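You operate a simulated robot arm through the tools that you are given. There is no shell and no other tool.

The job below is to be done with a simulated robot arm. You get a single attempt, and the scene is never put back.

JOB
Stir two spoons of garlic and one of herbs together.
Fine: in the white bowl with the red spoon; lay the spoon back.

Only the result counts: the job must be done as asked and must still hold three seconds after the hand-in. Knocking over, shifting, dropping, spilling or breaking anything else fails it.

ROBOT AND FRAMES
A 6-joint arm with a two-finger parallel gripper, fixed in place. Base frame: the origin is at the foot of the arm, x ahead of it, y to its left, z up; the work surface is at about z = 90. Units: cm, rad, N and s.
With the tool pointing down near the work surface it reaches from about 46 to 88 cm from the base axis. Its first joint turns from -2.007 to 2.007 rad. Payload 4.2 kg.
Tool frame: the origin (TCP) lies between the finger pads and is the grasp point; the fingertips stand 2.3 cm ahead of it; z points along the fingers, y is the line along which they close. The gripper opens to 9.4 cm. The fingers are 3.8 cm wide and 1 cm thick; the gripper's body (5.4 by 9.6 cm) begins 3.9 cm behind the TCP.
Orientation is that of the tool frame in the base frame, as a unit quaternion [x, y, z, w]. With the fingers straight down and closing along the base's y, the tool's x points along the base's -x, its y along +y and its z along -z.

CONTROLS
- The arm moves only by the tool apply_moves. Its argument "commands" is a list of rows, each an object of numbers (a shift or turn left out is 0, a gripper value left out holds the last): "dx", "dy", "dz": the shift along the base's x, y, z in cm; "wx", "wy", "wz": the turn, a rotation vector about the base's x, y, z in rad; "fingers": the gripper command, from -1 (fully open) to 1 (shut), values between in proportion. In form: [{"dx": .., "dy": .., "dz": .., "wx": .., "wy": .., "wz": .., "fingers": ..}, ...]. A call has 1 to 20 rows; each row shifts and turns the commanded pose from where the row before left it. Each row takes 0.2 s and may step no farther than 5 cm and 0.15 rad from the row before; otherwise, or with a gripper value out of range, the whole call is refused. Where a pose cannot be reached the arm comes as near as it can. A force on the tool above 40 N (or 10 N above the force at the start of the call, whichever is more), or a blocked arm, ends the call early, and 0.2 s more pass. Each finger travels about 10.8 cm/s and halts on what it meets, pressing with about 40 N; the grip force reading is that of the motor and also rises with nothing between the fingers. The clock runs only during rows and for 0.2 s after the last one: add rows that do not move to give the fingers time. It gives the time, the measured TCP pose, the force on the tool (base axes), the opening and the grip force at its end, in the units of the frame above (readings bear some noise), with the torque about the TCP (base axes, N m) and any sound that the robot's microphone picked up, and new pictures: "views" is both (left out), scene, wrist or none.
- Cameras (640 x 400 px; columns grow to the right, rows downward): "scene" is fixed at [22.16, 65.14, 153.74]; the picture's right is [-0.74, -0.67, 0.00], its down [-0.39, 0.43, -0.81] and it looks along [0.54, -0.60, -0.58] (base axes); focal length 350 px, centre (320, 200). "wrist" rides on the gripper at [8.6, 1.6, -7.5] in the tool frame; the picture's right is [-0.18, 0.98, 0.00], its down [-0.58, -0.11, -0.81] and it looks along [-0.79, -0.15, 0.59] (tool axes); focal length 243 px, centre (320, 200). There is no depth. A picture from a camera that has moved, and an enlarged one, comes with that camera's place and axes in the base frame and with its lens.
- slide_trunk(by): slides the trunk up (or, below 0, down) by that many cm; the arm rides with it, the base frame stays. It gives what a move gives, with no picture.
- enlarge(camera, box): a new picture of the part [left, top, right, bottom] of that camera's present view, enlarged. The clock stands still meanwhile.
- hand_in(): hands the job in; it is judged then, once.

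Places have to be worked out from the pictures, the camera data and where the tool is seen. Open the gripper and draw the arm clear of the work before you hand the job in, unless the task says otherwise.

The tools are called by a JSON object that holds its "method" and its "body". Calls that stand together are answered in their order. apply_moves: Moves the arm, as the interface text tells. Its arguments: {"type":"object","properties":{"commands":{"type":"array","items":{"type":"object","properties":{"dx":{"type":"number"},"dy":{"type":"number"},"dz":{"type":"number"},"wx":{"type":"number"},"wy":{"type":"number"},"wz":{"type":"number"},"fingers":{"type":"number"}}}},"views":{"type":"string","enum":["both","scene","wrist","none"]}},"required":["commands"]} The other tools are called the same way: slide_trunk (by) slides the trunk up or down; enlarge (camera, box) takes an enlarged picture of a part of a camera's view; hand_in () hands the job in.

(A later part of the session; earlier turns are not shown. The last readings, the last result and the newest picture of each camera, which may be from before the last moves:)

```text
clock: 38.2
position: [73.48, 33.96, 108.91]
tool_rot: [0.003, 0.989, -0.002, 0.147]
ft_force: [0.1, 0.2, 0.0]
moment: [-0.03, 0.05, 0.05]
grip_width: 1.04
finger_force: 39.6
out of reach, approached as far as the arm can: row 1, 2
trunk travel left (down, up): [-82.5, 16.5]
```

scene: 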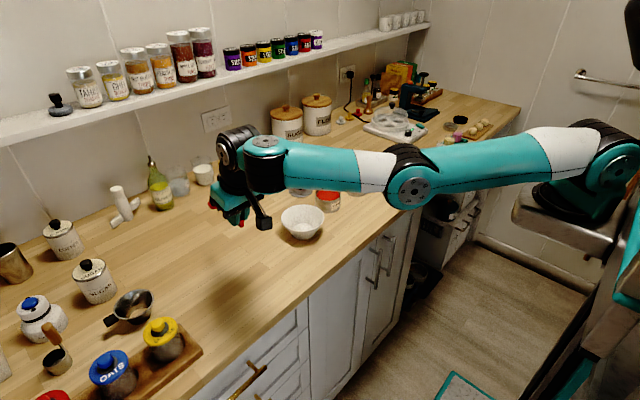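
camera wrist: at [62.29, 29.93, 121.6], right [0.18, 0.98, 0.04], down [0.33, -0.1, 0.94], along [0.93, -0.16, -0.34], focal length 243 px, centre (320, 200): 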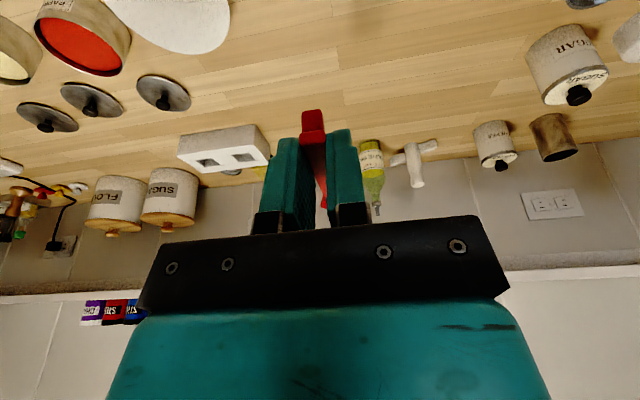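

I think the limit is in the wrist: with the elbow low, the forearm pitches up and the wrist runs out of bend. Leaning the tool forward (wy+) should force the forearm down and the elbow up, so I'll do that while keeping the wrist roughly in place.

{"method": "apply_moves", "body": {"commands": [{"wy": 0.15, "dx": -2.8, "dy": -0.4}, {"wy": 0.15, "dx": -2.8, "dy": -0.4}, {"wy": 0.15, "dx": -2.8, "dy": -0.4}, {}], "views": "scene"}}

```text
clock: 39.2
position: [65.13, 32.77, 108.83]
tool_rot: [0.003, 0.997, 0.0, -0.078]
ft_force: [0.2, 0.3, -0.3]
moment: [-0.01, 0.02, 0.01]
grip_width: 1.03
finger_force: 40.1
trunk travel left (down, up): [-82.5, 16.5]
```

scene: 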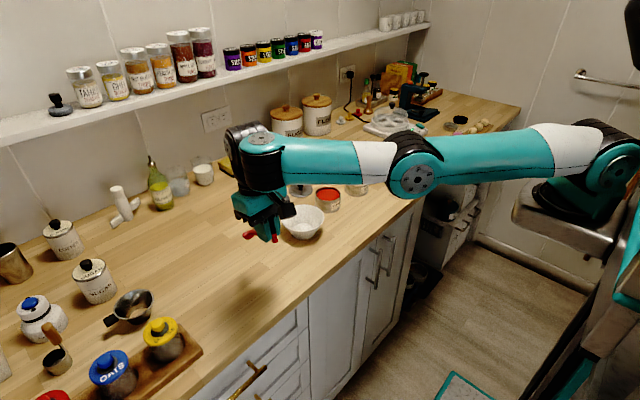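

All rows tracked, and the elbow bend is shrinking slightly. I'll continue leaning the tool forward.

{"method": "apply_moves", "body": {"commands": [{"wy": 0.15, "dx": -2.8, "dy": -0.6}, {"wy": 0.15, "dx": -2.8, "dy": -0.6}, {"wy": 0.15, "dx": -2.8, "dy": -0.6}, {}], "views": "scene"}}

```text
clock: 40.2
position: [56.68, 30.32, 108.7]
tool_rot: [0.001, 0.957, -0.005, -0.291]
ft_force: [-0.1, -0.1, 0.5]
moment: [0.02, 0.02, 0.02]
grip_width: 1.03
finger_force: 39.8
out of reach, approached as far as the arm can: row 3
trunk travel left (down, up): [-82.5, 16.5]
```

scene: 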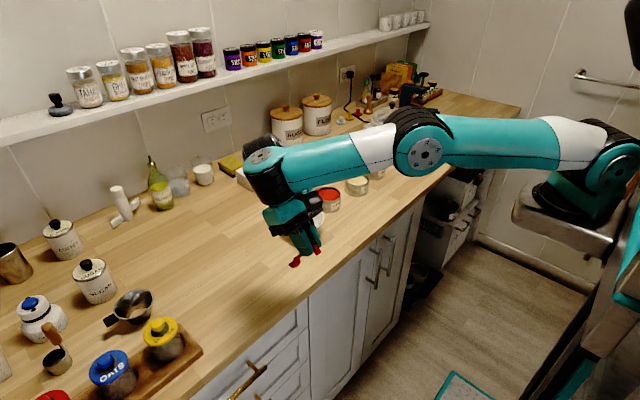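

The elbow has come back up. I'll now retract the wrist by leaning the tool back toward the grasp attitude, folding the elbow further up.

{"method": "apply_moves", "body": {"commands": [{"dx": -1.5, "dy": -0.8}, {"dx": -1, "dy": -0.5, "wy": -0.1}, {"wy": -0.15}, {"wy": -0.15}, {}], "views": "scene"}}

```text
clock: 41.4
position: [60.49, 33.84, 109.42]
tool_rot: [0.002, 0.995, -0.001, -0.102]
ft_force: [0.0, -0.1, -0.3]
moment: [-0.01, -0.01, -0.04]
grip_width: 1.04
finger_force: 40.0
out of reach, approached as far as the arm can: row 1, 2, 3, 4
trunk travel left (down, up): [-82.5, 16.5]
```

scene: 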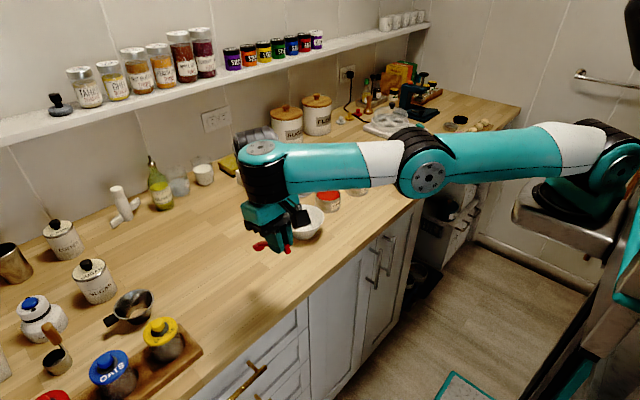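

Leaning forward did flip the elbow up, but retracting straight away lost it again. I'll repeat the lean and then go downward, since the area below is free and lower poses leave the elbow more room.

{"method": "apply_moves", "body": {"commands": [{"wy": 0.15, "dx": -2.4, "dy": -0.8, "dz": -0.5}, {"wy": 0.15, "dx": -2.4, "dy": -0.8, "dz": -0.5}, {"wy": 0.15, "dx": -2.4, "dy": -0.8, "dz": -0.5}, {"dz": -2}, {"dz": -2}, {}], "views": "scene"}}

```text
clock: 42.8
position: [55.66, 30.44, 104.22]
tool_rot: [-0.004, 0.953, -0.02, -0.301]
ft_force: [-0.6, -0.6, -0.8]
moment: [-0.04, 0.0, -0.01]
grip_width: 1.04
finger_force: 39.6
out of reach, approached as far as the arm can: row 1, 2, 3, 5
trunk travel left (down, up): [-82.5, 16.5]
```

scene: 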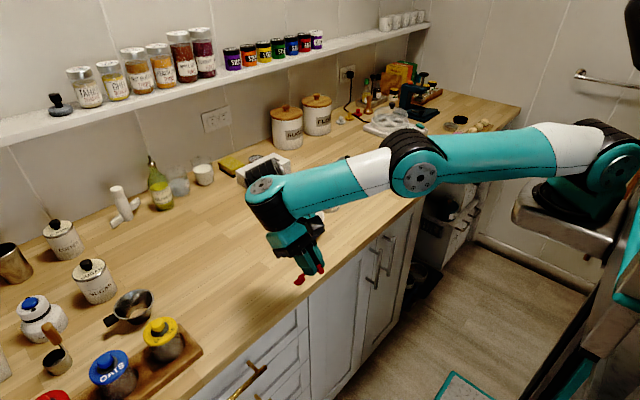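

The elbow is slightly above the straight line. I'll continue down in small steps while leaning back slightly, to let the elbow fold upward.

{"method": "apply_moves", "body": {"commands": [{"dz": -1.5, "wy": -0.05, "dx": 0.5}, {"dz": -1.5, "wy": -0.05, "dx": 0.5}, {}], "views": "scene"}}

```text
clock: 43.6
position: [57.26, 30.96, 101.2]
tool_rot: [-0.004, 0.967, -0.02, -0.253]
ft_force: [0.0, 0.5, 0.6]
moment: [-0.01, -0.04, -0.02]
grip_width: 1.01
finger_force: 40.5
out of reach, approached as far as the arm can: row 1
trunk travel left (down, up): [-82.5, 16.5]
```

scene: 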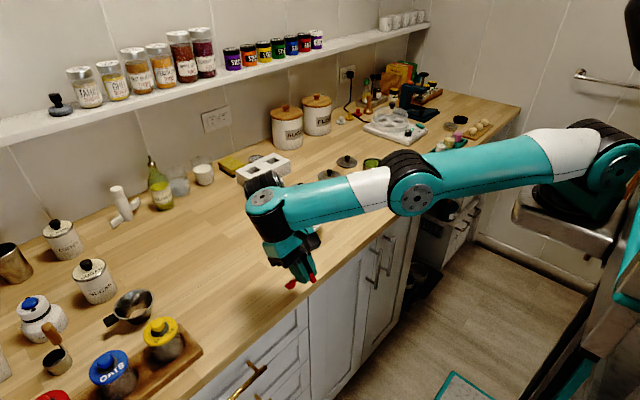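

The elbow hovers around straight. I'll look closely at the arm's joints to judge its actual bend.

{"method": "enlarge", "body": {"camera": "scene", "box": [230, 80, 640, 320]}}

```text
1.56 times, centred on (435, 200) of scene
camera zoom: at [22.16, 65.14, 153.74], right [-0.74, -0.67, 0.0], down [-0.39, 0.43, -0.81], along [0.54, -0.6, -0.58], focal length 547 px, centre (140, 200)
```

zoom: 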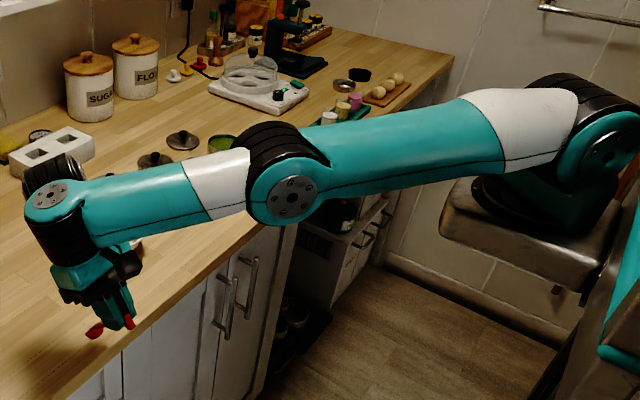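

Judging by the link edges, the arm is about straight now. Near straight, small radial moves need large joint moves, so I'll try very small inward steps.

{"method": "apply_moves", "body": {"commands": [{"dx": -0.3, "dy": -0.15}, {"dx": -0.3, "dy": -0.15}, {"dx": -0.3, "dy": -0.15}, {"dx": -0.4, "dy": -0.2}, {"dx": -0.5, "dy": -0.25}, {"dx": -0.6, "dy": -0.3}, {}], "views": "scene"}}

```text
clock: 45.2
position: [57.0, 31.09, 101.06]
tool_rot: [-0.004, 0.967, -0.019, -0.254]
ft_force: [-0.7, 0.0, -0.5]
moment: [0.02, 0.0, 0.01]
grip_width: 1.04
finger_force: 40.5
out of reach, approached as far as the arm can: row 1, 2, 3, 4, 5, 6
trunk travel left (down, up): [-82.5, 16.5]
```

scene: 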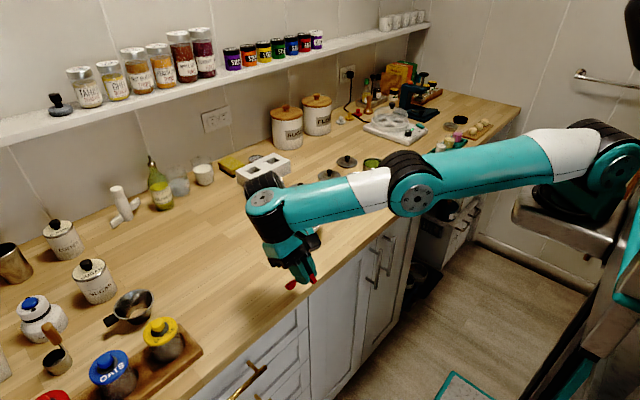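

The arm is locked right at the edge between the two postures. With this forward lean, an elbow-up solution should exist only several cm further in, so I'll try a single larger inward step.

{"method": "apply_moves", "body": {"commands": [{"dx": -4.2, "dy": -2.2}, {}], "views": "scene"}}

```text
clock: 45.8
position: [56.06, 32.12, 100.97]
tool_rot: [-0.003, 0.967, -0.019, -0.254]
ft_force: [0.6, -0.5, -0.5]
moment: [-0.02, 0.0, 0.0]
grip_width: 1.03
finger_force: 39.6
out of reach, approached as far as the arm can: row 1
trunk travel left (down, up): [-82.5, 16.5]
```

scene: 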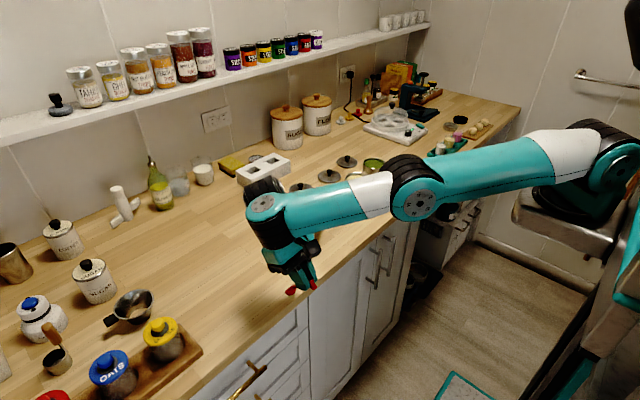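

The solver stays locked, but orientation is always honoured. Leaning further forward should force the forearm to pitch down (elbow up). I'll lean more, in front of the counter edge where it is clear, and check the result.

{"method": "apply_moves", "body": {"commands": [{"wy": 0.15, "dx": -2.0, "dy": -0.5, "dz": 0.5}, {"wy": 0.15, "dx": -2.0, "dy": -0.5, "dz": 0.5}, {}], "views": "scene"}}

```text
clock: 46.4
position: [55.34, 27.65, 101.69]
tool_rot: [-0.002, 0.941, -0.046, -0.334]
ft_force: [-4.8, -0.6, -11.3]
moment: [0.18, -0.96, 0.18]
grip_width: 1.02
finger_force: 39.8
out of reach, approached as far as the arm can: row 1, 2
trunk travel left (down, up): [-82.5, 16.5]
stopped in row 2: the force on the tool passed its limit at 95 N (the readings are from after the stop); the commanded pose is now the measured one
```

scene: 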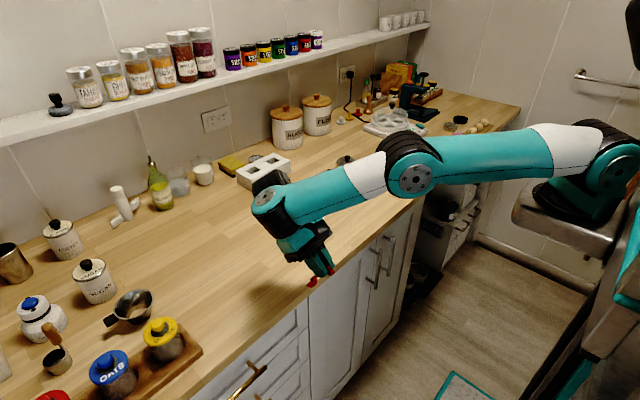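

The call stopped on a force of 95 N as the elbow moved quickly upward. I'll check whether anything is in contact and whether the spoon is still held properly.

{"method": "apply_moves", "body": {"commands": [{}], "views": "both"}}

{"method": "enlarge", "body": {"camera": "scene", "box": [230, 120, 450, 320]}}

{"method": "enlarge", "body": {"camera": "wrist", "box": [220, 60, 420, 230]}}

```text
clock: 46.8
position: [55.57, 27.56, 101.6]
tool_rot: [0.0, 0.941, -0.043, -0.335]
ft_force: [-7.0, -2.0, -11.8]
moment: [0.16, -1.22, 0.18]
grip_width: 1.01
finger_force: 39.8
trunk travel left (down, up): [-82.5, 16.5]
camera wrist: at [53.54, 30.06, 112.75], right [0.11, 0.97, -0.2], down [0.96, -0.06, 0.27], along [0.25, -0.22, -0.94], focal length 243 px, centre (320, 200)
```

scene: 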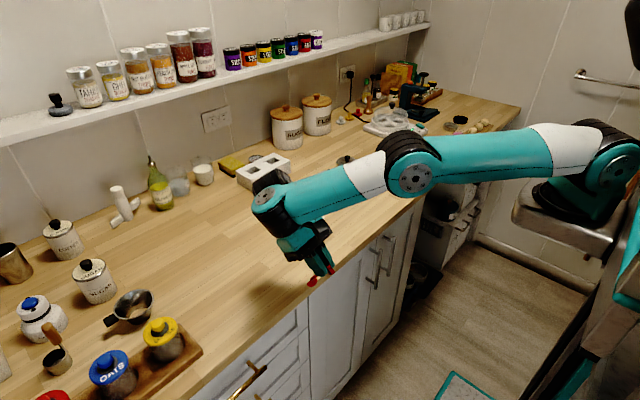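
wrist: 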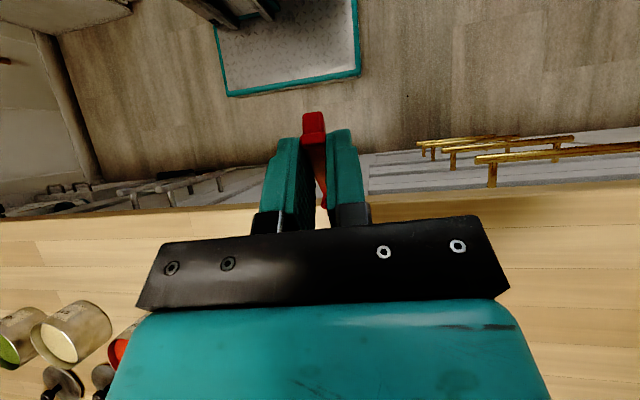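

```text
2.00 times, centred on (340, 220) of scene
camera zoom: at [22.16, 65.14, 153.74], right [-0.74, -0.67, 0.0], down [-0.39, 0.43, -0.81], along [0.54, -0.6, -0.58], focal length 701 px, centre (280, 160)
```

zoom: 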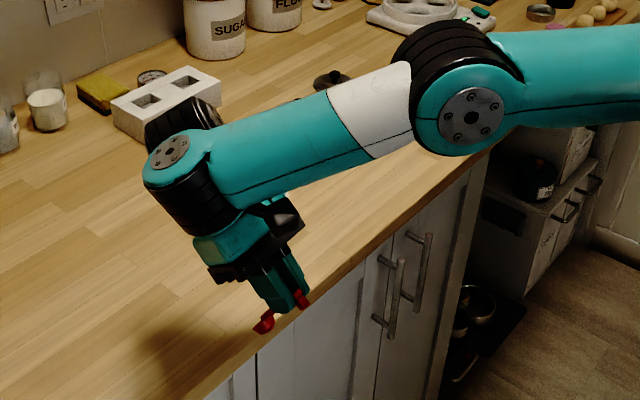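

```text
2.35 times, centred on (320, 145) of wrist
camera zoom: at [53.54, 30.06, 112.75], right [0.11, 0.97, -0.2], down [0.96, -0.06, 0.27], along [0.25, -0.22, -0.94], focal length 571 px, centre (320, 329)
```

zoom: 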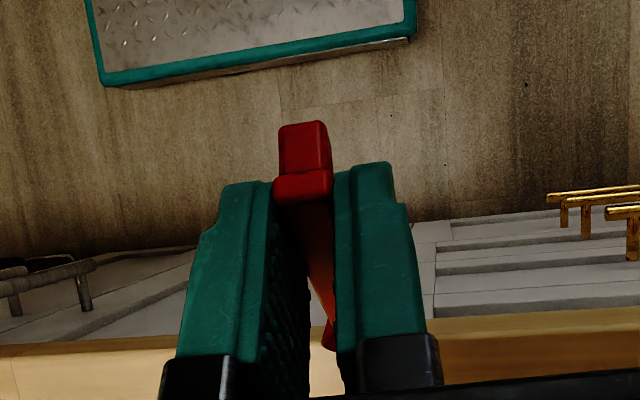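

The gripper's camera arm is pressing on the forearm (about 14 N, steady), and that was the limit. The spoon is still held well and the elbow is now clearly up. I'll relieve the pressure with a small lean back plus slight retraction.

{"method": "apply_moves", "body": {"commands": [{"wy": -0.05, "dx": -0.3, "dy": -0.1}, {}], "views": "none"}}

{"method": "apply_moves", "body": {"commands": [{"wy": -0.05, "dx": -0.3, "dy": -0.1}, {}], "views": "scene"}}

```text
clock: 47.4
position: [56.19, 28.21, 101.74]
tool_rot: [0.001, 0.949, -0.045, -0.312]
ft_force: [-0.6, 0.5, 0.6]
moment: [0.0, 0.01, 0.0]
grip_width: 1.05
finger_force: 41.0
out of reach, approached as far as the arm can: row 1
trunk travel left (down, up): [-82.5, 16.5]
```

```text
clock: 48.0
position: [56.75, 28.73, 101.63]
tool_rot: [0.002, 0.956, -0.045, -0.288]
ft_force: [0.0, 0.0, 0.1]
moment: [0.0, -0.01, 0.0]
grip_width: 1.05
finger_force: 39.9
out of reach, approached as far as the arm can: row 1
trunk travel left (down, up): [-82.5, 16.5]
```

scene: 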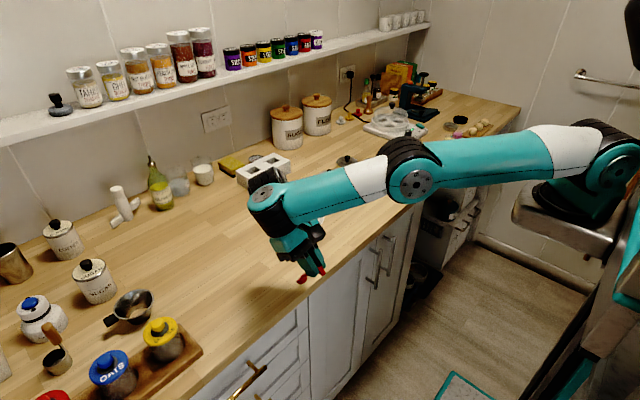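

The force is relieved, but the arm still won't retract. I suspect the wrist joints have changed branch, so I'll zoom in on the wrist to understand its geometry.

{"method": "enlarge", "body": {"camera": "scene", "box": [235, 155, 345, 290]}}

```text
2.96 times, centred on (290, 222) of scene
camera zoom: at [22.16, 65.14, 153.74], right [-0.74, -0.67, 0.0], down [-0.39, 0.43, -0.81], along [0.54, -0.6, -0.58], focal length 1038 px, centre (409, 133)
```

zoom: 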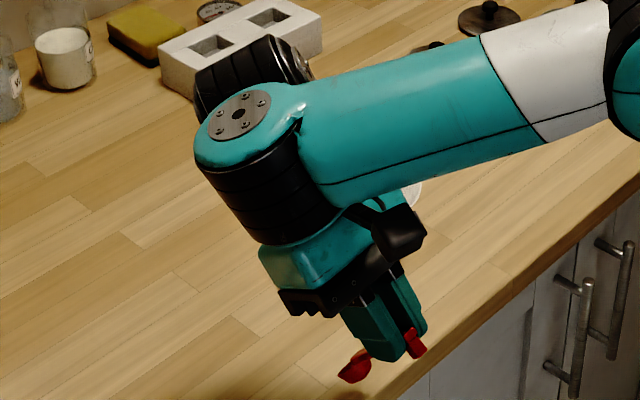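

The joint bend is still slightly elbow-up. I'll test a pure inward step from here without changing orientation, followed by a downward one, to see which is possible.

{"method": "apply_moves", "body": {"commands": [{"dx": -0.9, "dy": -0.45}, {}], "views": "none"}}

{"method": "apply_moves", "body": {"commands": [{"dz": 1.0}, {}], "views": "none"}}

{"method": "apply_moves", "body": {"commands": [{"dy": -1.0}, {}], "views": "none"}}

{"method": "apply_moves", "body": {"commands": [{"dx": 1.0}, {}], "views": "scene"}}

```text
clock: 48.6
position: [56.59, 28.9, 101.69]
tool_rot: [0.001, 0.957, -0.045, -0.288]
ft_force: [-1.4, 0.2, 0.8]
moment: [0.02, -0.02, 0.0]
grip_width: 1.01
finger_force: 39.6
out of reach, approached as far as the arm can: row 1
trunk travel left (down, up): [-82.5, 16.5]
```

```text
clock: 49.2
position: [56.61, 28.97, 102.64]
tool_rot: [0.002, 0.957, -0.044, -0.288]
ft_force: [-0.1, 0.2, 0.2]
moment: [-0.01, 0.0, 0.01]
grip_width: 1.04
finger_force: 40.1
trunk travel left (down, up): [-82.5, 16.5]
```

```text
clock: 49.8
position: [57.13, 28.38, 102.82]
tool_rot: [0.002, 0.957, -0.044, -0.287]
ft_force: [-0.1, -0.1, -1.0]
moment: [-0.03, -0.01, 0.01]
grip_width: 1.0
finger_force: 40.5
out of reach, approached as far as the arm can: row 1
trunk travel left (down, up): [-82.5, 16.5]
```

```text
clock: 50.4
position: [58.11, 28.39, 102.62]
tool_rot: [0.001, 0.957, -0.045, -0.287]
ft_force: [-0.4, -0.1, -0.8]
moment: [0.02, 0.01, -0.02]
grip_width: 1.04
finger_force: 40.1
trunk travel left (down, up): [-82.5, 16.5]
```

scene: 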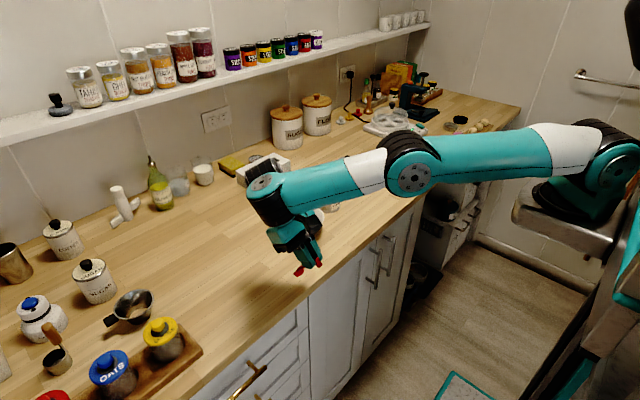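

Up and outward are free and actually increase the elbow-up bend. I'll go further up to fold the elbow more before retracting.

{"method": "apply_moves", "body": {"commands": [{"dz": 2}, {"dz": 2}, {"dz": 2}, {}], "views": "scene"}}

```text
clock: 51.4
position: [58.02, 28.28, 108.77]
tool_rot: [0.002, 0.957, -0.044, -0.287]
ft_force: [0.0, 0.0, 0.3]
moment: [0.02, 0.03, -0.01]
grip_width: 1.04
finger_force: 40.2
trunk travel left (down, up): [-82.5, 16.5]
```

scene: 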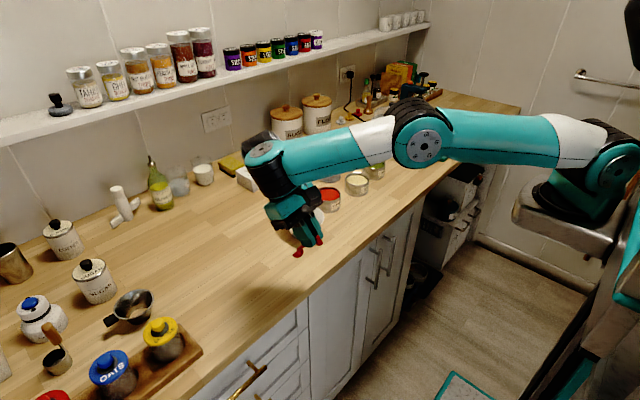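

Everything tracked and the elbow-up bend is now about 20-25°. I'll test inward motion again from this higher pose.

{"method": "apply_moves", "body": {"commands": [{"dx": -0.8, "dy": -0.7}, {}], "views": "none"}}

{"method": "apply_moves", "body": {"commands": [{"dz": 3}, {"dz": 3}, {"dz": 3}, {}], "views": "scene"}}

```text
clock: 52.0
position: [57.18, 27.62, 108.8]
tool_rot: [0.002, 0.957, -0.045, -0.287]
ft_force: [0.6, -0.2, -0.4]
moment: [0.01, 0.03, 0.04]
grip_width: 1.05
finger_force: 40.5
trunk travel left (down, up): [-82.5, 16.5]
```

```text
clock: 53.0
position: [57.34, 27.78, 117.65]
tool_rot: [0.002, 0.957, -0.045, -0.287]
ft_force: [0.3, -0.4, 0.1]
moment: [0.0, 0.02, 0.03]
grip_width: 1.01
finger_force: 40.2
trunk travel left (down, up): [-82.5, 16.5]
```

scene: 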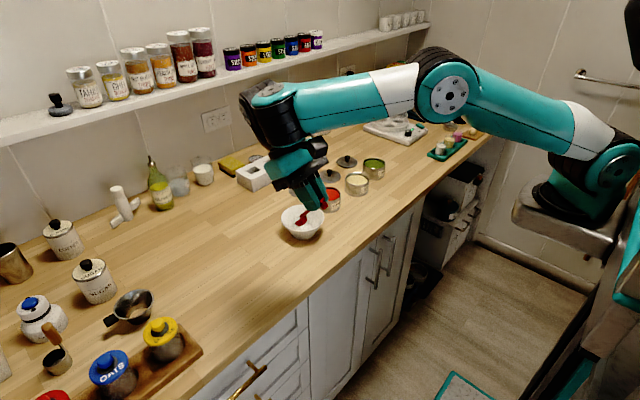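

Inward and up both tracked, and the elbow is now clearly up. I'll lean the tool back toward vertical gradually and see whether it tracks.

{"method": "apply_moves", "body": {"commands": [{"wy": -0.1, "dx": 1}, {"wy": -0.1, "dx": 1}, {"wy": -0.1, "dx": 1}, {}], "views": "scene"}}

```text
clock: 54.0
position: [60.16, 27.81, 117.56]
tool_rot: [0.008, 0.989, -0.045, -0.141]
ft_force: [0.4, 0.3, 0.0]
moment: [0.0, 0.01, 0.0]
grip_width: 1.02
finger_force: 40.1
trunk travel left (down, up): [-82.5, 16.5]
```

scene: 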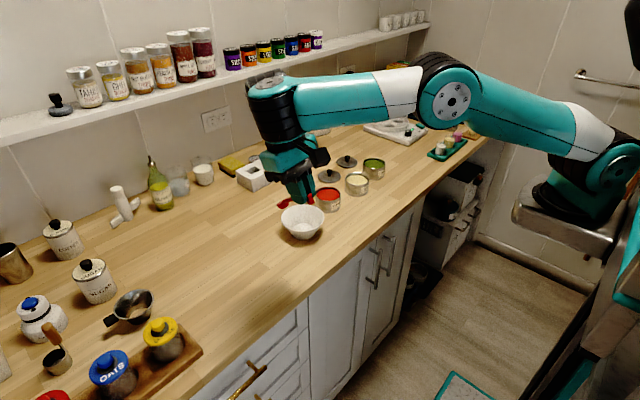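

Tracking is fine here. Now a larger inward retraction at constant attitude will show whether the arm is really free again.

{"method": "apply_moves", "body": {"commands": [{"dx": -1.5, "dy": -1.2}, {"dx": -1.5, "dy": -1.2}, {"dx": -1.5, "dy": -1.2}, {}], "views": "scene"}}

```text
clock: 55.0
position: [59.39, 26.97, 119.89]
tool_rot: [0.008, 0.989, -0.045, -0.142]
ft_force: [1.0, -0.3, 0.0]
moment: [-0.01, 0.0, 0.03]
grip_width: 1.01
finger_force: 40.1
out of reach, approached as far as the arm can: row 1, 2, 3
trunk travel left (down, up): [-82.5, 16.5]
```

scene: 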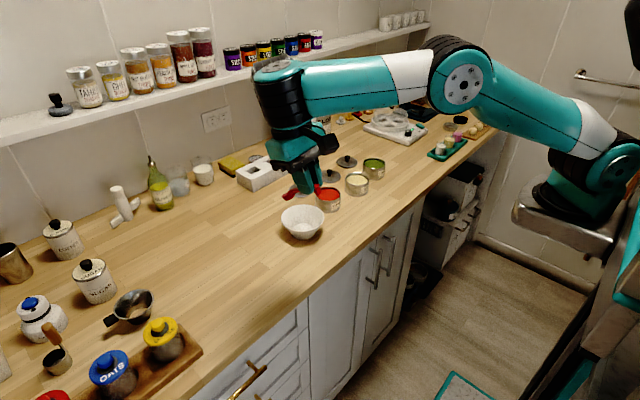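

Inward is blocked because the forearm cannot pitch down. The wrist is in its flipped branch, so I need to pass it through its sideways singularity. I'll swing the tool up to the left about the wrist, high above the counter where nothing is nearby.

{"method": "apply_moves", "body": {"commands": [{"dx": -0.68, "dy": 2.06, "dz": 0.15, "wx": 0.1307, "wy": 0.0463, "wz": -0.0427}, {"dx": -0.58, "dy": 2.04, "dz": 0.45, "wx": 0.1307, "wy": 0.0463, "wz": -0.0427}, {"dx": -0.46, "dy": 1.98, "dz": 0.74, "wx": 0.1307, "wy": 0.0463, "wz": -0.0427}, {"dx": -0.34, "dy": 1.88, "dz": 1.0, "wx": 0.1307, "wy": 0.0463, "wz": -0.0427}, {"dx": -0.21, "dy": 1.74, "dz": 1.27, "wx": 0.1307, "wy": 0.0463, "wz": -0.0427}, {"dx": -0.07, "dy": 1.57, "dz": 1.48, "wx": 0.1307, "wy": 0.0463, "wz": -0.0427}, {}], "views": "scene"}}

```text
clock: 56.6
position: [57.51, 39.39, 125.44]
tool_rot: [0.079, 0.967, 0.203, -0.134]
ft_force: [0.1, 0.2, -0.5]
moment: [0.01, 0.03, -0.01]
grip_width: 1.01
finger_force: 39.9
out of reach, approached as far as the arm can: row 1, 2, 3, 4, 5, 6
trunk travel left (down, up): [-82.5, 16.5]
```

scene: 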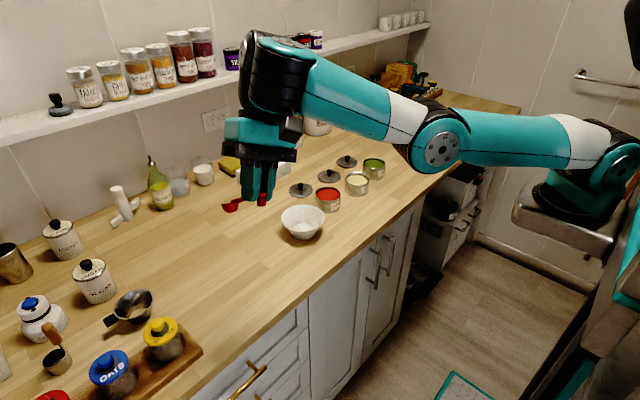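

Only part of the swing tracked, and the forearm pitched up, which tells me the arm's plane azimuth is nearer 45°. I'll continue swinging the tool toward the true sideways direction of the arm, keeping the wrist point fixed.

{"method": "apply_moves", "body": {"commands": [{"dx": -1.52, "dy": 1.11, "dz": 1.09, "wx": 0.0957, "wy": 0.106, "wz": 0.0252}, {"dx": -1.41, "dy": 0.95, "dz": 1.34, "wx": 0.0957, "wy": 0.106, "wz": 0.0252}, {"dx": -1.28, "dy": 0.78, "dz": 1.57, "wx": 0.0957, "wy": 0.106, "wz": 0.0252}, {}], "views": "scene"}}

```text
clock: 57.6
position: [54.31, 41.42, 127.37]
tool_rot: [0.077, 0.965, 0.209, -0.14]
ft_force: [-0.5, -0.8, 0.7]
moment: [0.03, 0.02, -0.01]
grip_width: 1.04
finger_force: 39.8
out of reach, approached as far as the arm can: row 1, 2, 3
trunk travel left (down, up): [-82.5, 16.5]
```

scene: 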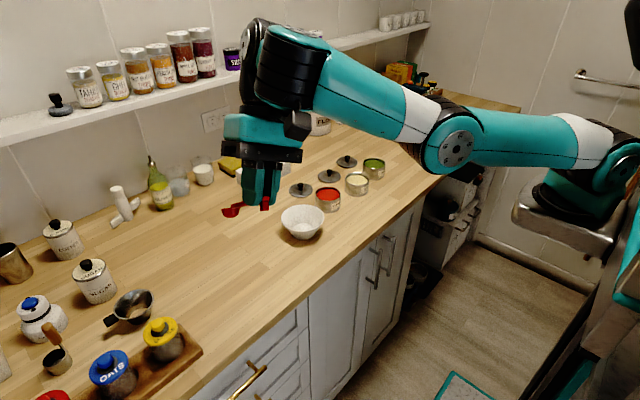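

The rotation is now blocked. I'll zoom in on the wrist to understand its structure before trying anything else.

{"method": "enlarge", "body": {"camera": "scene", "box": [205, 5, 345, 225]}}

{"method": "enlarge", "body": {"camera": "scene", "box": [340, 70, 640, 260]}}

```text
1.82 times, centred on (275, 115) of scene
camera zoom: at [22.16, 65.14, 153.74], right [-0.74, -0.67, 0.0], down [-0.39, 0.43, -0.81], along [0.54, -0.6, -0.58], focal length 637 px, centre (402, 354)
```

zoom: 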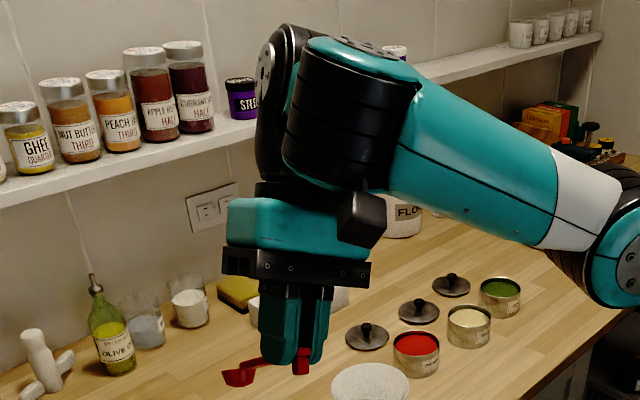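

```text
2.11 times, centred on (490, 165) of scene
camera zoom: at [22.16, 65.14, 153.74], right [-0.74, -0.67, 0.0], down [-0.39, 0.43, -0.81], along [0.54, -0.6, -0.58], focal length 737 px, centre (-38, 274)
```

zoom: 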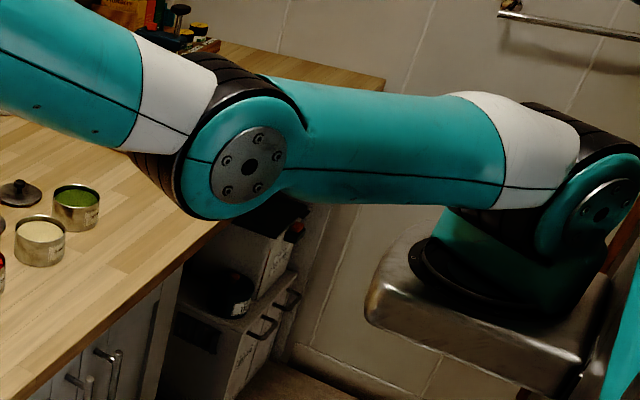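

Now the geometry is clearer: the wrist's first joint axis lies in the arm's plane, perpendicular to the forearm, and the tool has ended up on its back side. I can bring it around with the tool tilted to the left. First I'll lean the tool backward about the arm's lateral axis to let the forearm pitch down again.

{"method": "apply_moves", "body": {"commands": [{"dx": -1.5, "dy": -1.3, "dz": 0.25, "wx": -0.0965, "wy": 0.1149}, {"dx": -1.5, "dy": -1.3, "dz": 0.25, "wx": -0.0965, "wy": 0.1149}, {"dx": -1.5, "dy": -1.3, "dz": 0.2, "wx": -0.0965, "wy": 0.1149}, {}], "views": "scene"}}

```text
clock: 58.6
position: [48.59, 35.78, 126.94]
tool_rot: [0.123, 0.966, 0.024, -0.225]
ft_force: [0.6, 0.3, -0.3]
moment: [-0.06, 0.01, -0.03]
grip_width: 1.04
finger_force: 40.3
out of reach, approached as far as the arm can: row 1, 2, 3
trunk travel left (down, up): [-82.5, 16.5]
```

scene: 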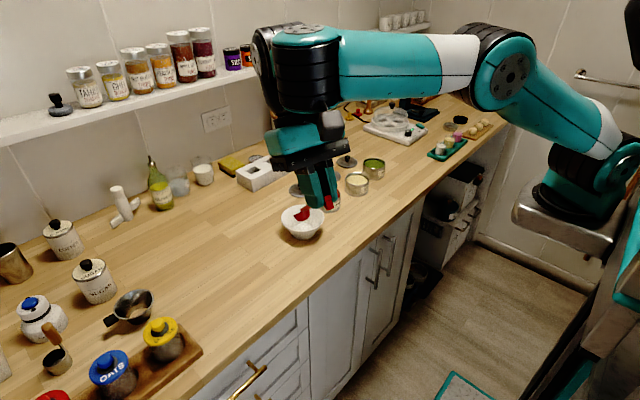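

The elbow is now strongly up and the forearm level, with the tool tilted about 21° to the left. I'll swing the tool forward past the wrist axis while keeping this left tilt.

{"method": "apply_moves", "body": {"commands": [{"dx": 1.5, "dy": 1.35, "dz": -0.25, "wx": 0.1, "wy": -0.111}, {"dx": 1.5, "dy": 1.35, "dz": -0.25, "wx": 0.1, "wy": -0.111}, {}], "views": "scene"}}

```text
clock: 59.4
position: [52.85, 40.29, 127.28]
tool_rot: [0.097, 0.978, 0.133, -0.127]
ft_force: [0.0, 0.2, -0.8]
moment: [0.0, 0.01, -0.04]
grip_width: 1.01
finger_force: 40.2
out of reach, approached as far as the arm can: row 1, 2
trunk travel left (down, up): [-82.5, 16.5]
```

scene: 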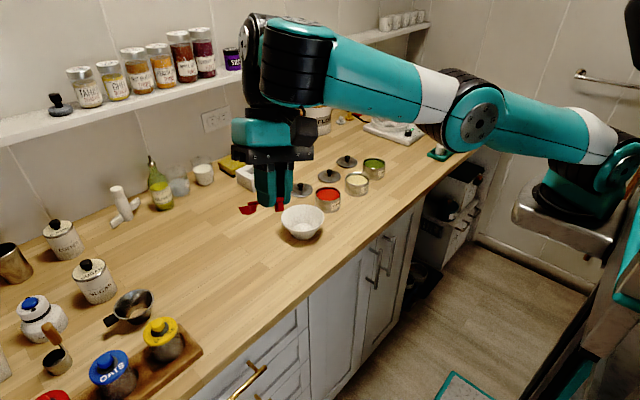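

The forearm is dragged along whichever way I turn, so the tool must cross the wrist axis exactly in the arm's plane. I'll bring the tool back into that plane (no sideways tilt), leaning slightly backward, and then try the crossing.

{"method": "apply_moves", "body": {"commands": [{"dy": -1.8, "dz": -0.1, "wx": -0.122, "wy": -0.0025}, {"dy": -1.8, "dz": -0.1, "wx": -0.122, "wy": -0.0025}, {"dy": -1.8, "dz": -0.1, "wx": -0.122, "wy": -0.0025}, {"dy": -1.8, "dz": -0.1, "wx": -0.122, "wy": -0.0025}, {}], "views": "scene"}}

```text
clock: 60.6
position: [52.81, 32.86, 127.01]
tool_rot: [0.124, 0.982, -0.107, -0.095]
ft_force: [-0.4, -0.2, 0.1]
moment: [0.02, 0.02, 0.01]
grip_width: 1.03
finger_force: 39.8
trunk travel left (down, up): [-82.5, 16.5]
```

scene: 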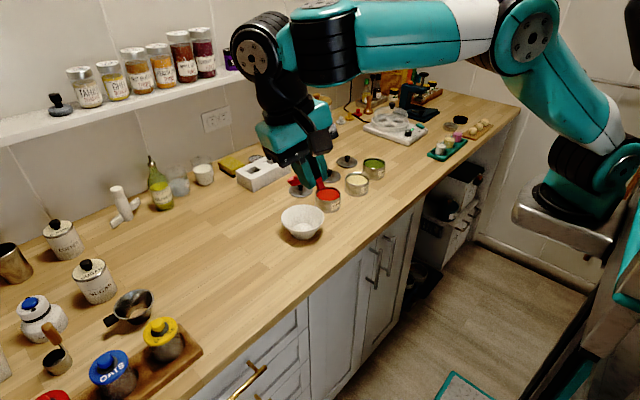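

All rows tracked now, with the elbow high. I'll zoom in on the wrist to see the joint axes in this pose.

{"method": "enlarge", "body": {"camera": "scene", "box": [200, 0, 380, 210]}}

```text
1.90 times, centred on (290, 105) of scene
camera zoom: at [22.16, 65.14, 153.74], right [-0.74, -0.67, 0.0], down [-0.39, 0.43, -0.81], along [0.54, -0.6, -0.58], focal length 667 px, centre (377, 381)
```

zoom: 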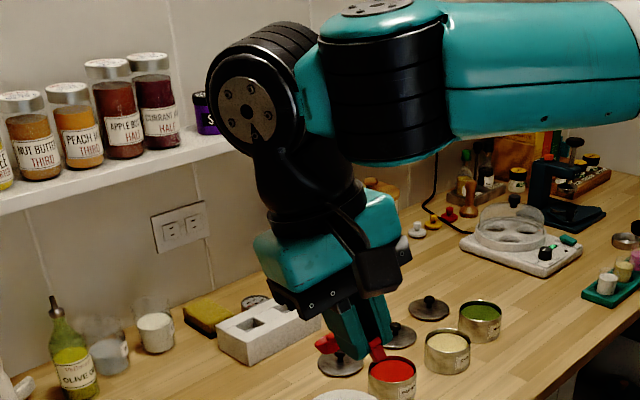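

Now it is clear: the wrist bend joint's axis is lateral and the tool hangs straight below it, slightly bent the wrong way. With no sideways tilt, I can swing the tool forward through the straight position about that axis.

{"method": "apply_moves", "body": {"commands": [{"dx": 1.55, "dy": 1.4, "dz": -0.5, "wx": 0.0803, "wy": -0.0892}, {"dx": 1.55, "dy": 1.4, "dz": -0.25, "wx": 0.0803, "wy": -0.0892}, {"dx": 1.55, "dy": 1.4, "wx": 0.0803, "wy": -0.0892}, {}], "views": "scene"}}

```text
clock: 61.6
position: [57.51, 37.36, 126.32]
tool_rot: [0.125, 0.991, 0.03, 0.022]
ft_force: [-0.8, 0.2, -0.8]
moment: [-0.02, 0.02, 0.01]
grip_width: 1.04
finger_force: 40.1
trunk travel left (down, up): [-82.5, 16.5]
```

scene: 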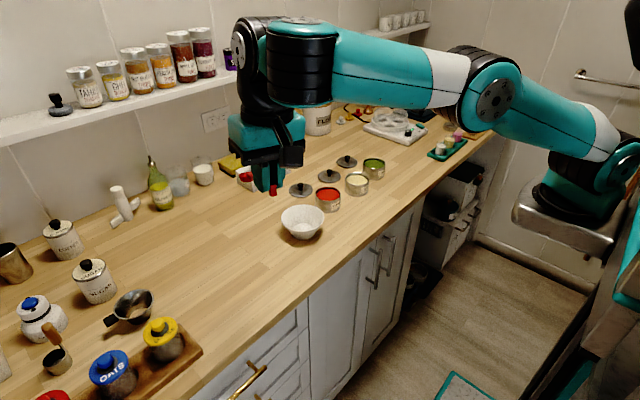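

The tool passed near the wrist axis, slightly to its left, so the wrist turned by about 90°. From here, tilting the tool to the right is a pure bend through the singular point, which should put it on the correct side.

{"method": "apply_moves", "body": {"commands": [{"dx": 1.5, "dy": -1.65, "wx": -0.0966, "wy": -0.087}, {"dx": 1.5, "dy": -1.65, "wx": -0.0966, "wy": -0.087}, {"dx": 1.5, "dy": -1.65, "dz": 0.2, "wx": -0.0966, "wy": -0.087}, {}], "views": "scene"}}

```text
clock: 62.6
position: [59.26, 31.81, 125.15]
tool_rot: [0.115, 0.974, -0.098, 0.168]
ft_force: [0.2, -0.6, -0.1]
moment: [0.01, -0.01, -0.02]
grip_width: 1.03
finger_force: 39.5
out of reach, approached as far as the arm can: row 2, 3
trunk travel left (down, up): [-82.5, 16.5]
```

scene: 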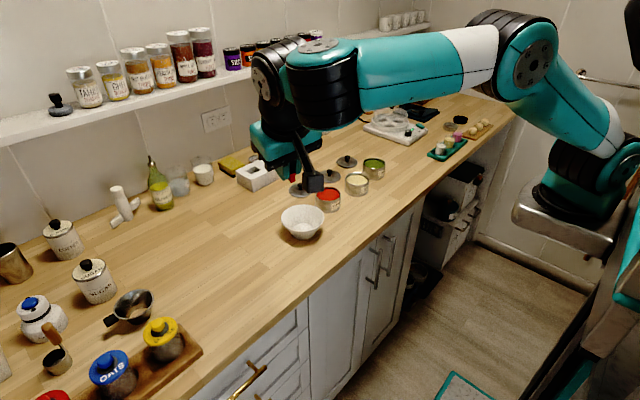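

The forearm has pitched down and the tool is now forward-right of the wrist axis, which looks like the proper branch. I'll turn back to the grasp attitude while moving to a more central, lower place, and check that it tracks.

{"method": "apply_moves", "body": {"commands": [{"dx": 0.8, "dy": -1.2, "dz": -1, "wx": 0.053, "wy": 0.014, "wz": 0.086}, {"dx": 0.8, "dy": -1.2, "dz": -1, "wx": 0.053, "wy": 0.014, "wz": 0.086}, {"dx": 0.8, "dy": -1.2, "dz": -1, "wx": 0.053, "wy": 0.014, "wz": 0.086}, {}], "views": "scene"}}

```text
clock: 63.6
position: [61.77, 28.22, 122.12]
tool_rot: [0.0, 0.989, 0.0, 0.149]
ft_force: [-0.4, -1.5, -0.3]
moment: [-0.01, 0.01, -0.02]
grip_width: 1.03
finger_force: 39.5
trunk travel left (down, up): [-82.5, 16.5]
```

scene: 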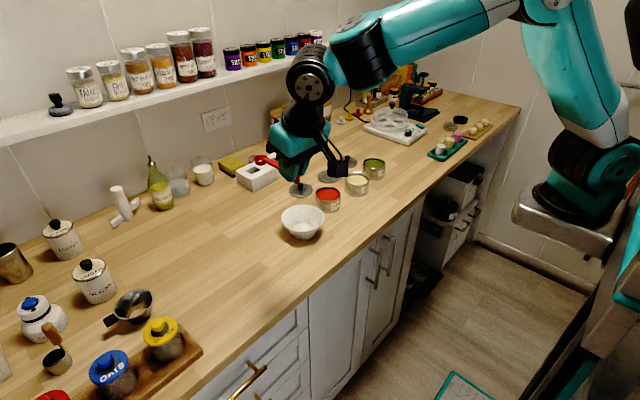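

The arm is back in its normal posture and tracks exactly, with the grasp attitude restored. From here I'll stay away from stretched poses. I'll check the spoon in the grip.

{"method": "apply_moves", "body": {"commands": [{"dz": -2, "dy": -2}, {"dz": -2, "dy": -2}, {}], "views": "both"}}

{"method": "enlarge", "body": {"camera": "scene", "box": [220, 120, 360, 220]}}

{"method": "enlarge", "body": {"camera": "wrist", "box": [220, 80, 420, 230]}}

```text
clock: 64.4
position: [61.81, 24.13, 118.27]
tool_rot: [0.001, 0.989, 0.0, 0.15]
ft_force: [-0.2, 0.1, 0.3]
moment: [-0.02, 0.01, 0.01]
grip_width: 1.02
finger_force: 39.7
trunk travel left (down, up): [-82.5, 16.5]
camera wrist: at [51.35, 25.86, 122.8], right [0.18, 0.98, 0.05], down [0.32, -0.11, 0.94], along [0.93, -0.15, -0.33], focal length 243 px, centre (320, 200)
```

scene: 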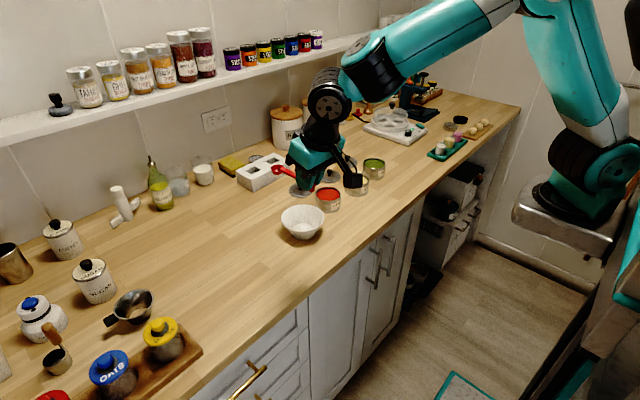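
wrist: 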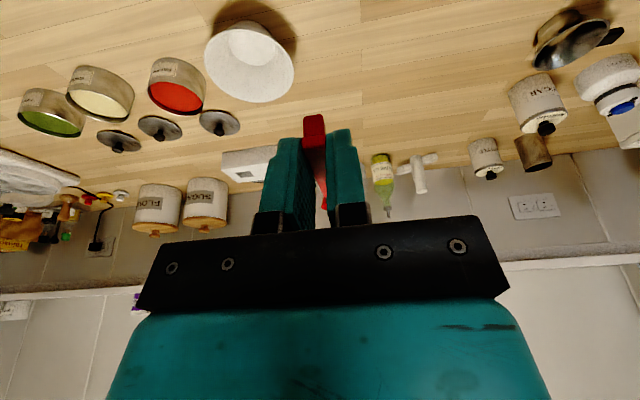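

```text
4.00 times, centred on (290, 170) of scene
camera zoom: at [22.16, 65.14, 153.74], right [-0.74, -0.67, 0.0], down [-0.39, 0.43, -0.81], along [0.54, -0.6, -0.58], focal length 1401 px, centre (440, 320)
```

zoom: 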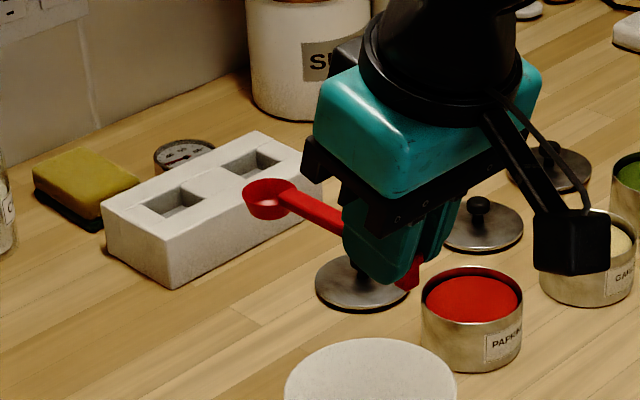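

```text
2.67 times, centred on (320, 155) of wrist
camera zoom: at [51.35, 25.86, 122.8], right [0.18, 0.98, 0.05], down [0.32, -0.11, 0.94], along [0.93, -0.15, -0.33], focal length 647 px, centre (320, 320)
```

zoom: 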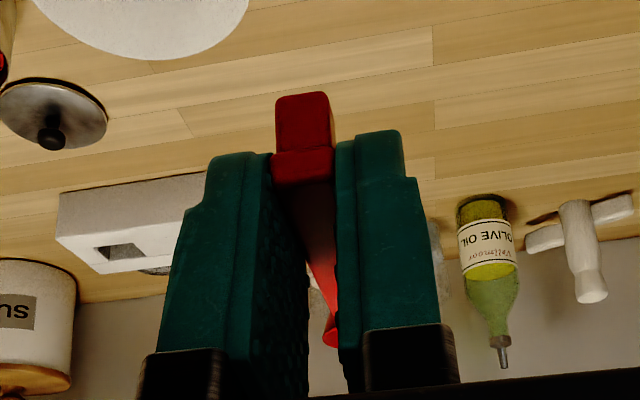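

The spoon sits unchanged in the grip. I'll go back above the bowl with a slight yaw (-0.25 rad) and test how far the tipping roll goes, stopping in small steps before any limit.

{"method": "apply_moves", "body": {"commands": [{"dx": 0.85, "dy": -1.86, "dz": -2, "wz": -0.05}, {"dx": 0.85, "dy": -1.86, "dz": -2, "wz": -0.05}, {"dx": 0.85, "dy": -1.86, "dz": -2, "wz": -0.05}, {"dx": 0.85, "dy": -1.86, "dz": -2, "wz": -0.05}, {"dx": 0.8, "dy": -1.86, "dz": -2, "wz": -0.05}, {}, {"wx": 0.14, "wy": -0.036}, {"wx": 0.14, "wy": -0.036}, {"wx": 0.14, "wy": -0.036}, {"wx": 0.14, "wy": -0.036}, {"wx": 0.14, "wy": -0.036}, {"wx": 0.14, "wy": -0.036}, {"wx": 0.14, "wy": -0.036}, {"wx": 0.14, "wy": -0.036}, {}], "views": "scene"}}

```text
clock: 67.6
position: [65.94, 14.92, 108.15]
tool_rot: [0.183, 0.811, 0.521, 0.193]
ft_force: [0.4, 0.2, -0.7]
moment: [0.0, 0.0, -0.01]
grip_width: 1.03
finger_force: 40.2
trunk travel left (down, up): [-82.5, 16.5]
```

scene: 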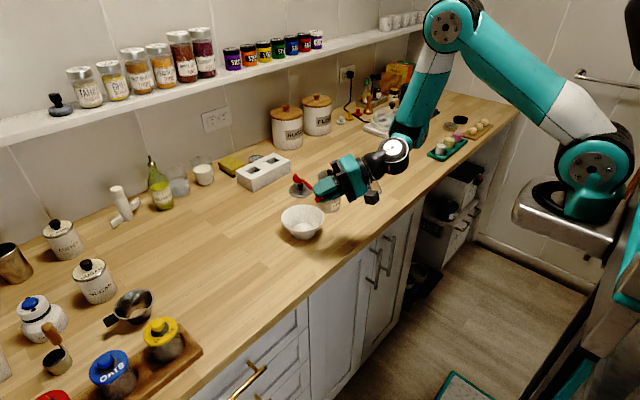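

Tracked to 1.16 rad. I'll continue in short calls.

{"method": "apply_moves", "body": {"commands": [{"wx": 0.097, "wy": -0.025}, {"wx": 0.097, "wy": -0.025}, {"wx": 0.097, "wy": -0.025}, {}], "views": "none"}}

```text
clock: 68.6
position: [67.15, 15.36, 108.66]
tool_rot: [0.19, 0.722, 0.637, 0.192]
ft_force: [0.1, -0.2, 0.3]
moment: [-0.04, -0.03, 0.0]
grip_width: 1.01
finger_force: 39.8
out of reach, approached as far as the arm can: row 3
trunk travel left (down, up): [-82.5, 16.5]
```

The tilt limit here is about 83-85° from level, which should empty a spoon; I'll check it visually when it matters. Now I'll undo the roll and move above the garlic tin with the spoon level.

{"method": "apply_moves", "body": {"commands": [{"wx": -0.144, "wy": 0.0179, "wz": 0.0204}, {"wx": -0.144, "wy": 0.0179, "wz": 0.0204}, {"wx": -0.144, "wy": 0.0179, "wz": 0.0204}, {"wx": -0.144, "wy": 0.0179, "wz": 0.0204}, {"wx": -0.144, "wy": 0.0179, "wz": 0.0204}, {"wx": -0.144, "wy": 0.0179, "wz": 0.0204}, {"wx": -0.144, "wy": 0.0179, "wz": 0.0204}, {"wx": -0.144, "wy": 0.0179, "wz": 0.0204}, {"wx": -0.144, "wy": 0.0179, "wz": 0.0204}, {"wx": -0.144, "wy": 0.0179, "wz": 0.0204}, {"dy": -4.5}, {"dy": -4.5}, {"dy": -4.5}, {"dy": -4.5}, {"dy": -4.5}, {"dy": -4.5}, {}, {}], "views": "both"}}

```text
clock: 72.4
position: [67.28, -11.84, 108.88]
tool_rot: [0.0, 0.989, 0.004, 0.151]
ft_force: [-0.1, -0.6, -1.5]
moment: [0.0, 0.02, 0.0]
grip_width: 1.04
finger_force: 39.7
trunk travel left (down, up): [-82.5, 16.5]
camera wrist: at [56.93, -10.34, 113.32], right [0.17, 0.98, 0.06], down [0.32, -0.12, 0.94], along [0.93, -0.14, -0.33], focal length 243 px, centre (320, 200)
```

scene: 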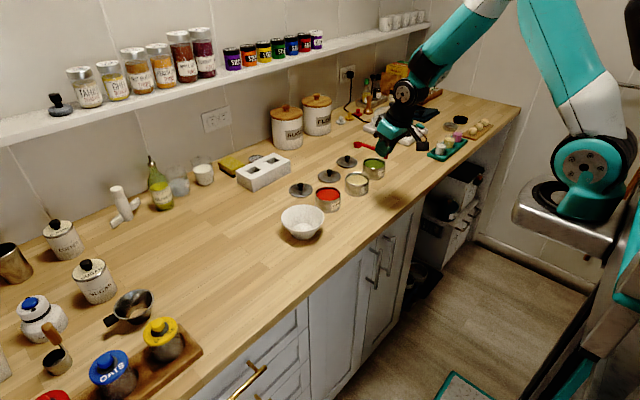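
wrist: 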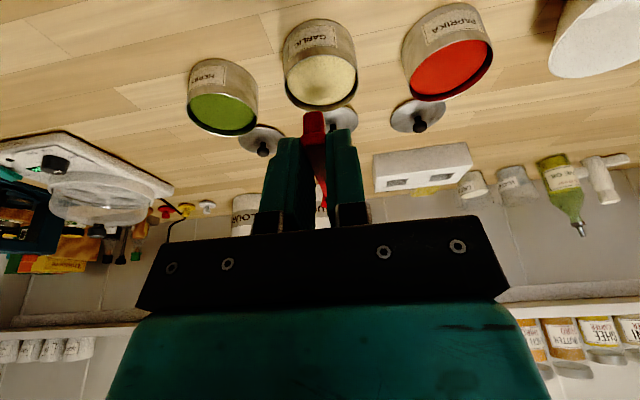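

The spoon is level above the garlic tin at (67.3, -11.8, 108.9). I'll zoom in to refine the tin's position and fill level.

{"method": "enlarge", "body": {"camera": "wrist", "box": [170, 0, 510, 160]}}

{"method": "enlarge", "body": {"camera": "scene", "box": [310, 130, 430, 220]}}

```text
1.88 times, centred on (340, 80) of wrist
camera zoom: at [56.93, -10.34, 113.32], right [0.17, 0.98, 0.06], down [0.32, -0.12, 0.94], along [0.93, -0.14, -0.33], focal length 457 px, centre (282, 426)
```

zoom: 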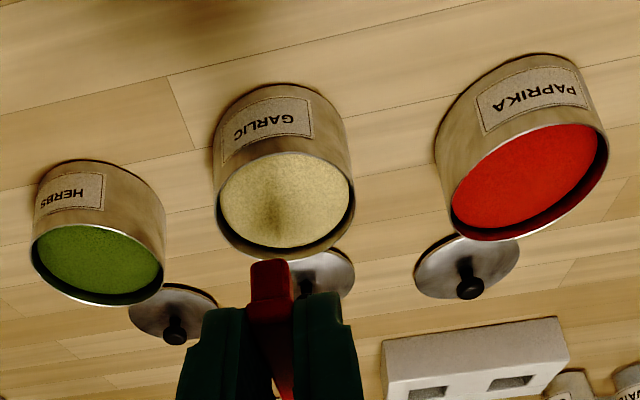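

```text
4.44 times, centred on (370, 175) of scene
camera zoom: at [22.16, 65.14, 153.74], right [-0.74, -0.67, 0.0], down [-0.39, 0.43, -0.81], along [0.54, -0.6, -0.58], focal length 1557 px, centre (98, 311)
```

zoom: 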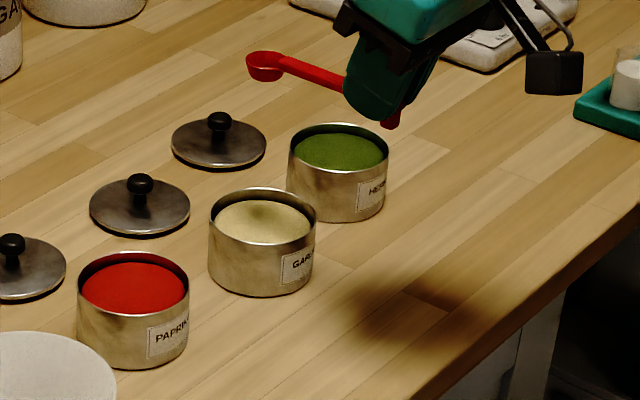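

Garlic tin: centre about (75.9, -12.05), radius about 3.8, rim at z about 94.5, powder about 1 cm below the rim. Raising the trunk will make the forearm reach down more steeply and keep the wrist away from its singular pose while scooping, so I'll raise it.

{"method": "slide_trunk", "body": {"by": 15}}

```text
clock: 74.1
position: [67.36, -11.82, 123.72]
tool_rot: [0.0, 0.989, 0.004, 0.15]
ft_force: [0.4, -0.7, -0.9]
moment: [-0.01, 0.03, 0.01]
grip_width: 1.04
finger_force: 39.4
trunk travel left (down, up): [-97.5, 1.5]
```

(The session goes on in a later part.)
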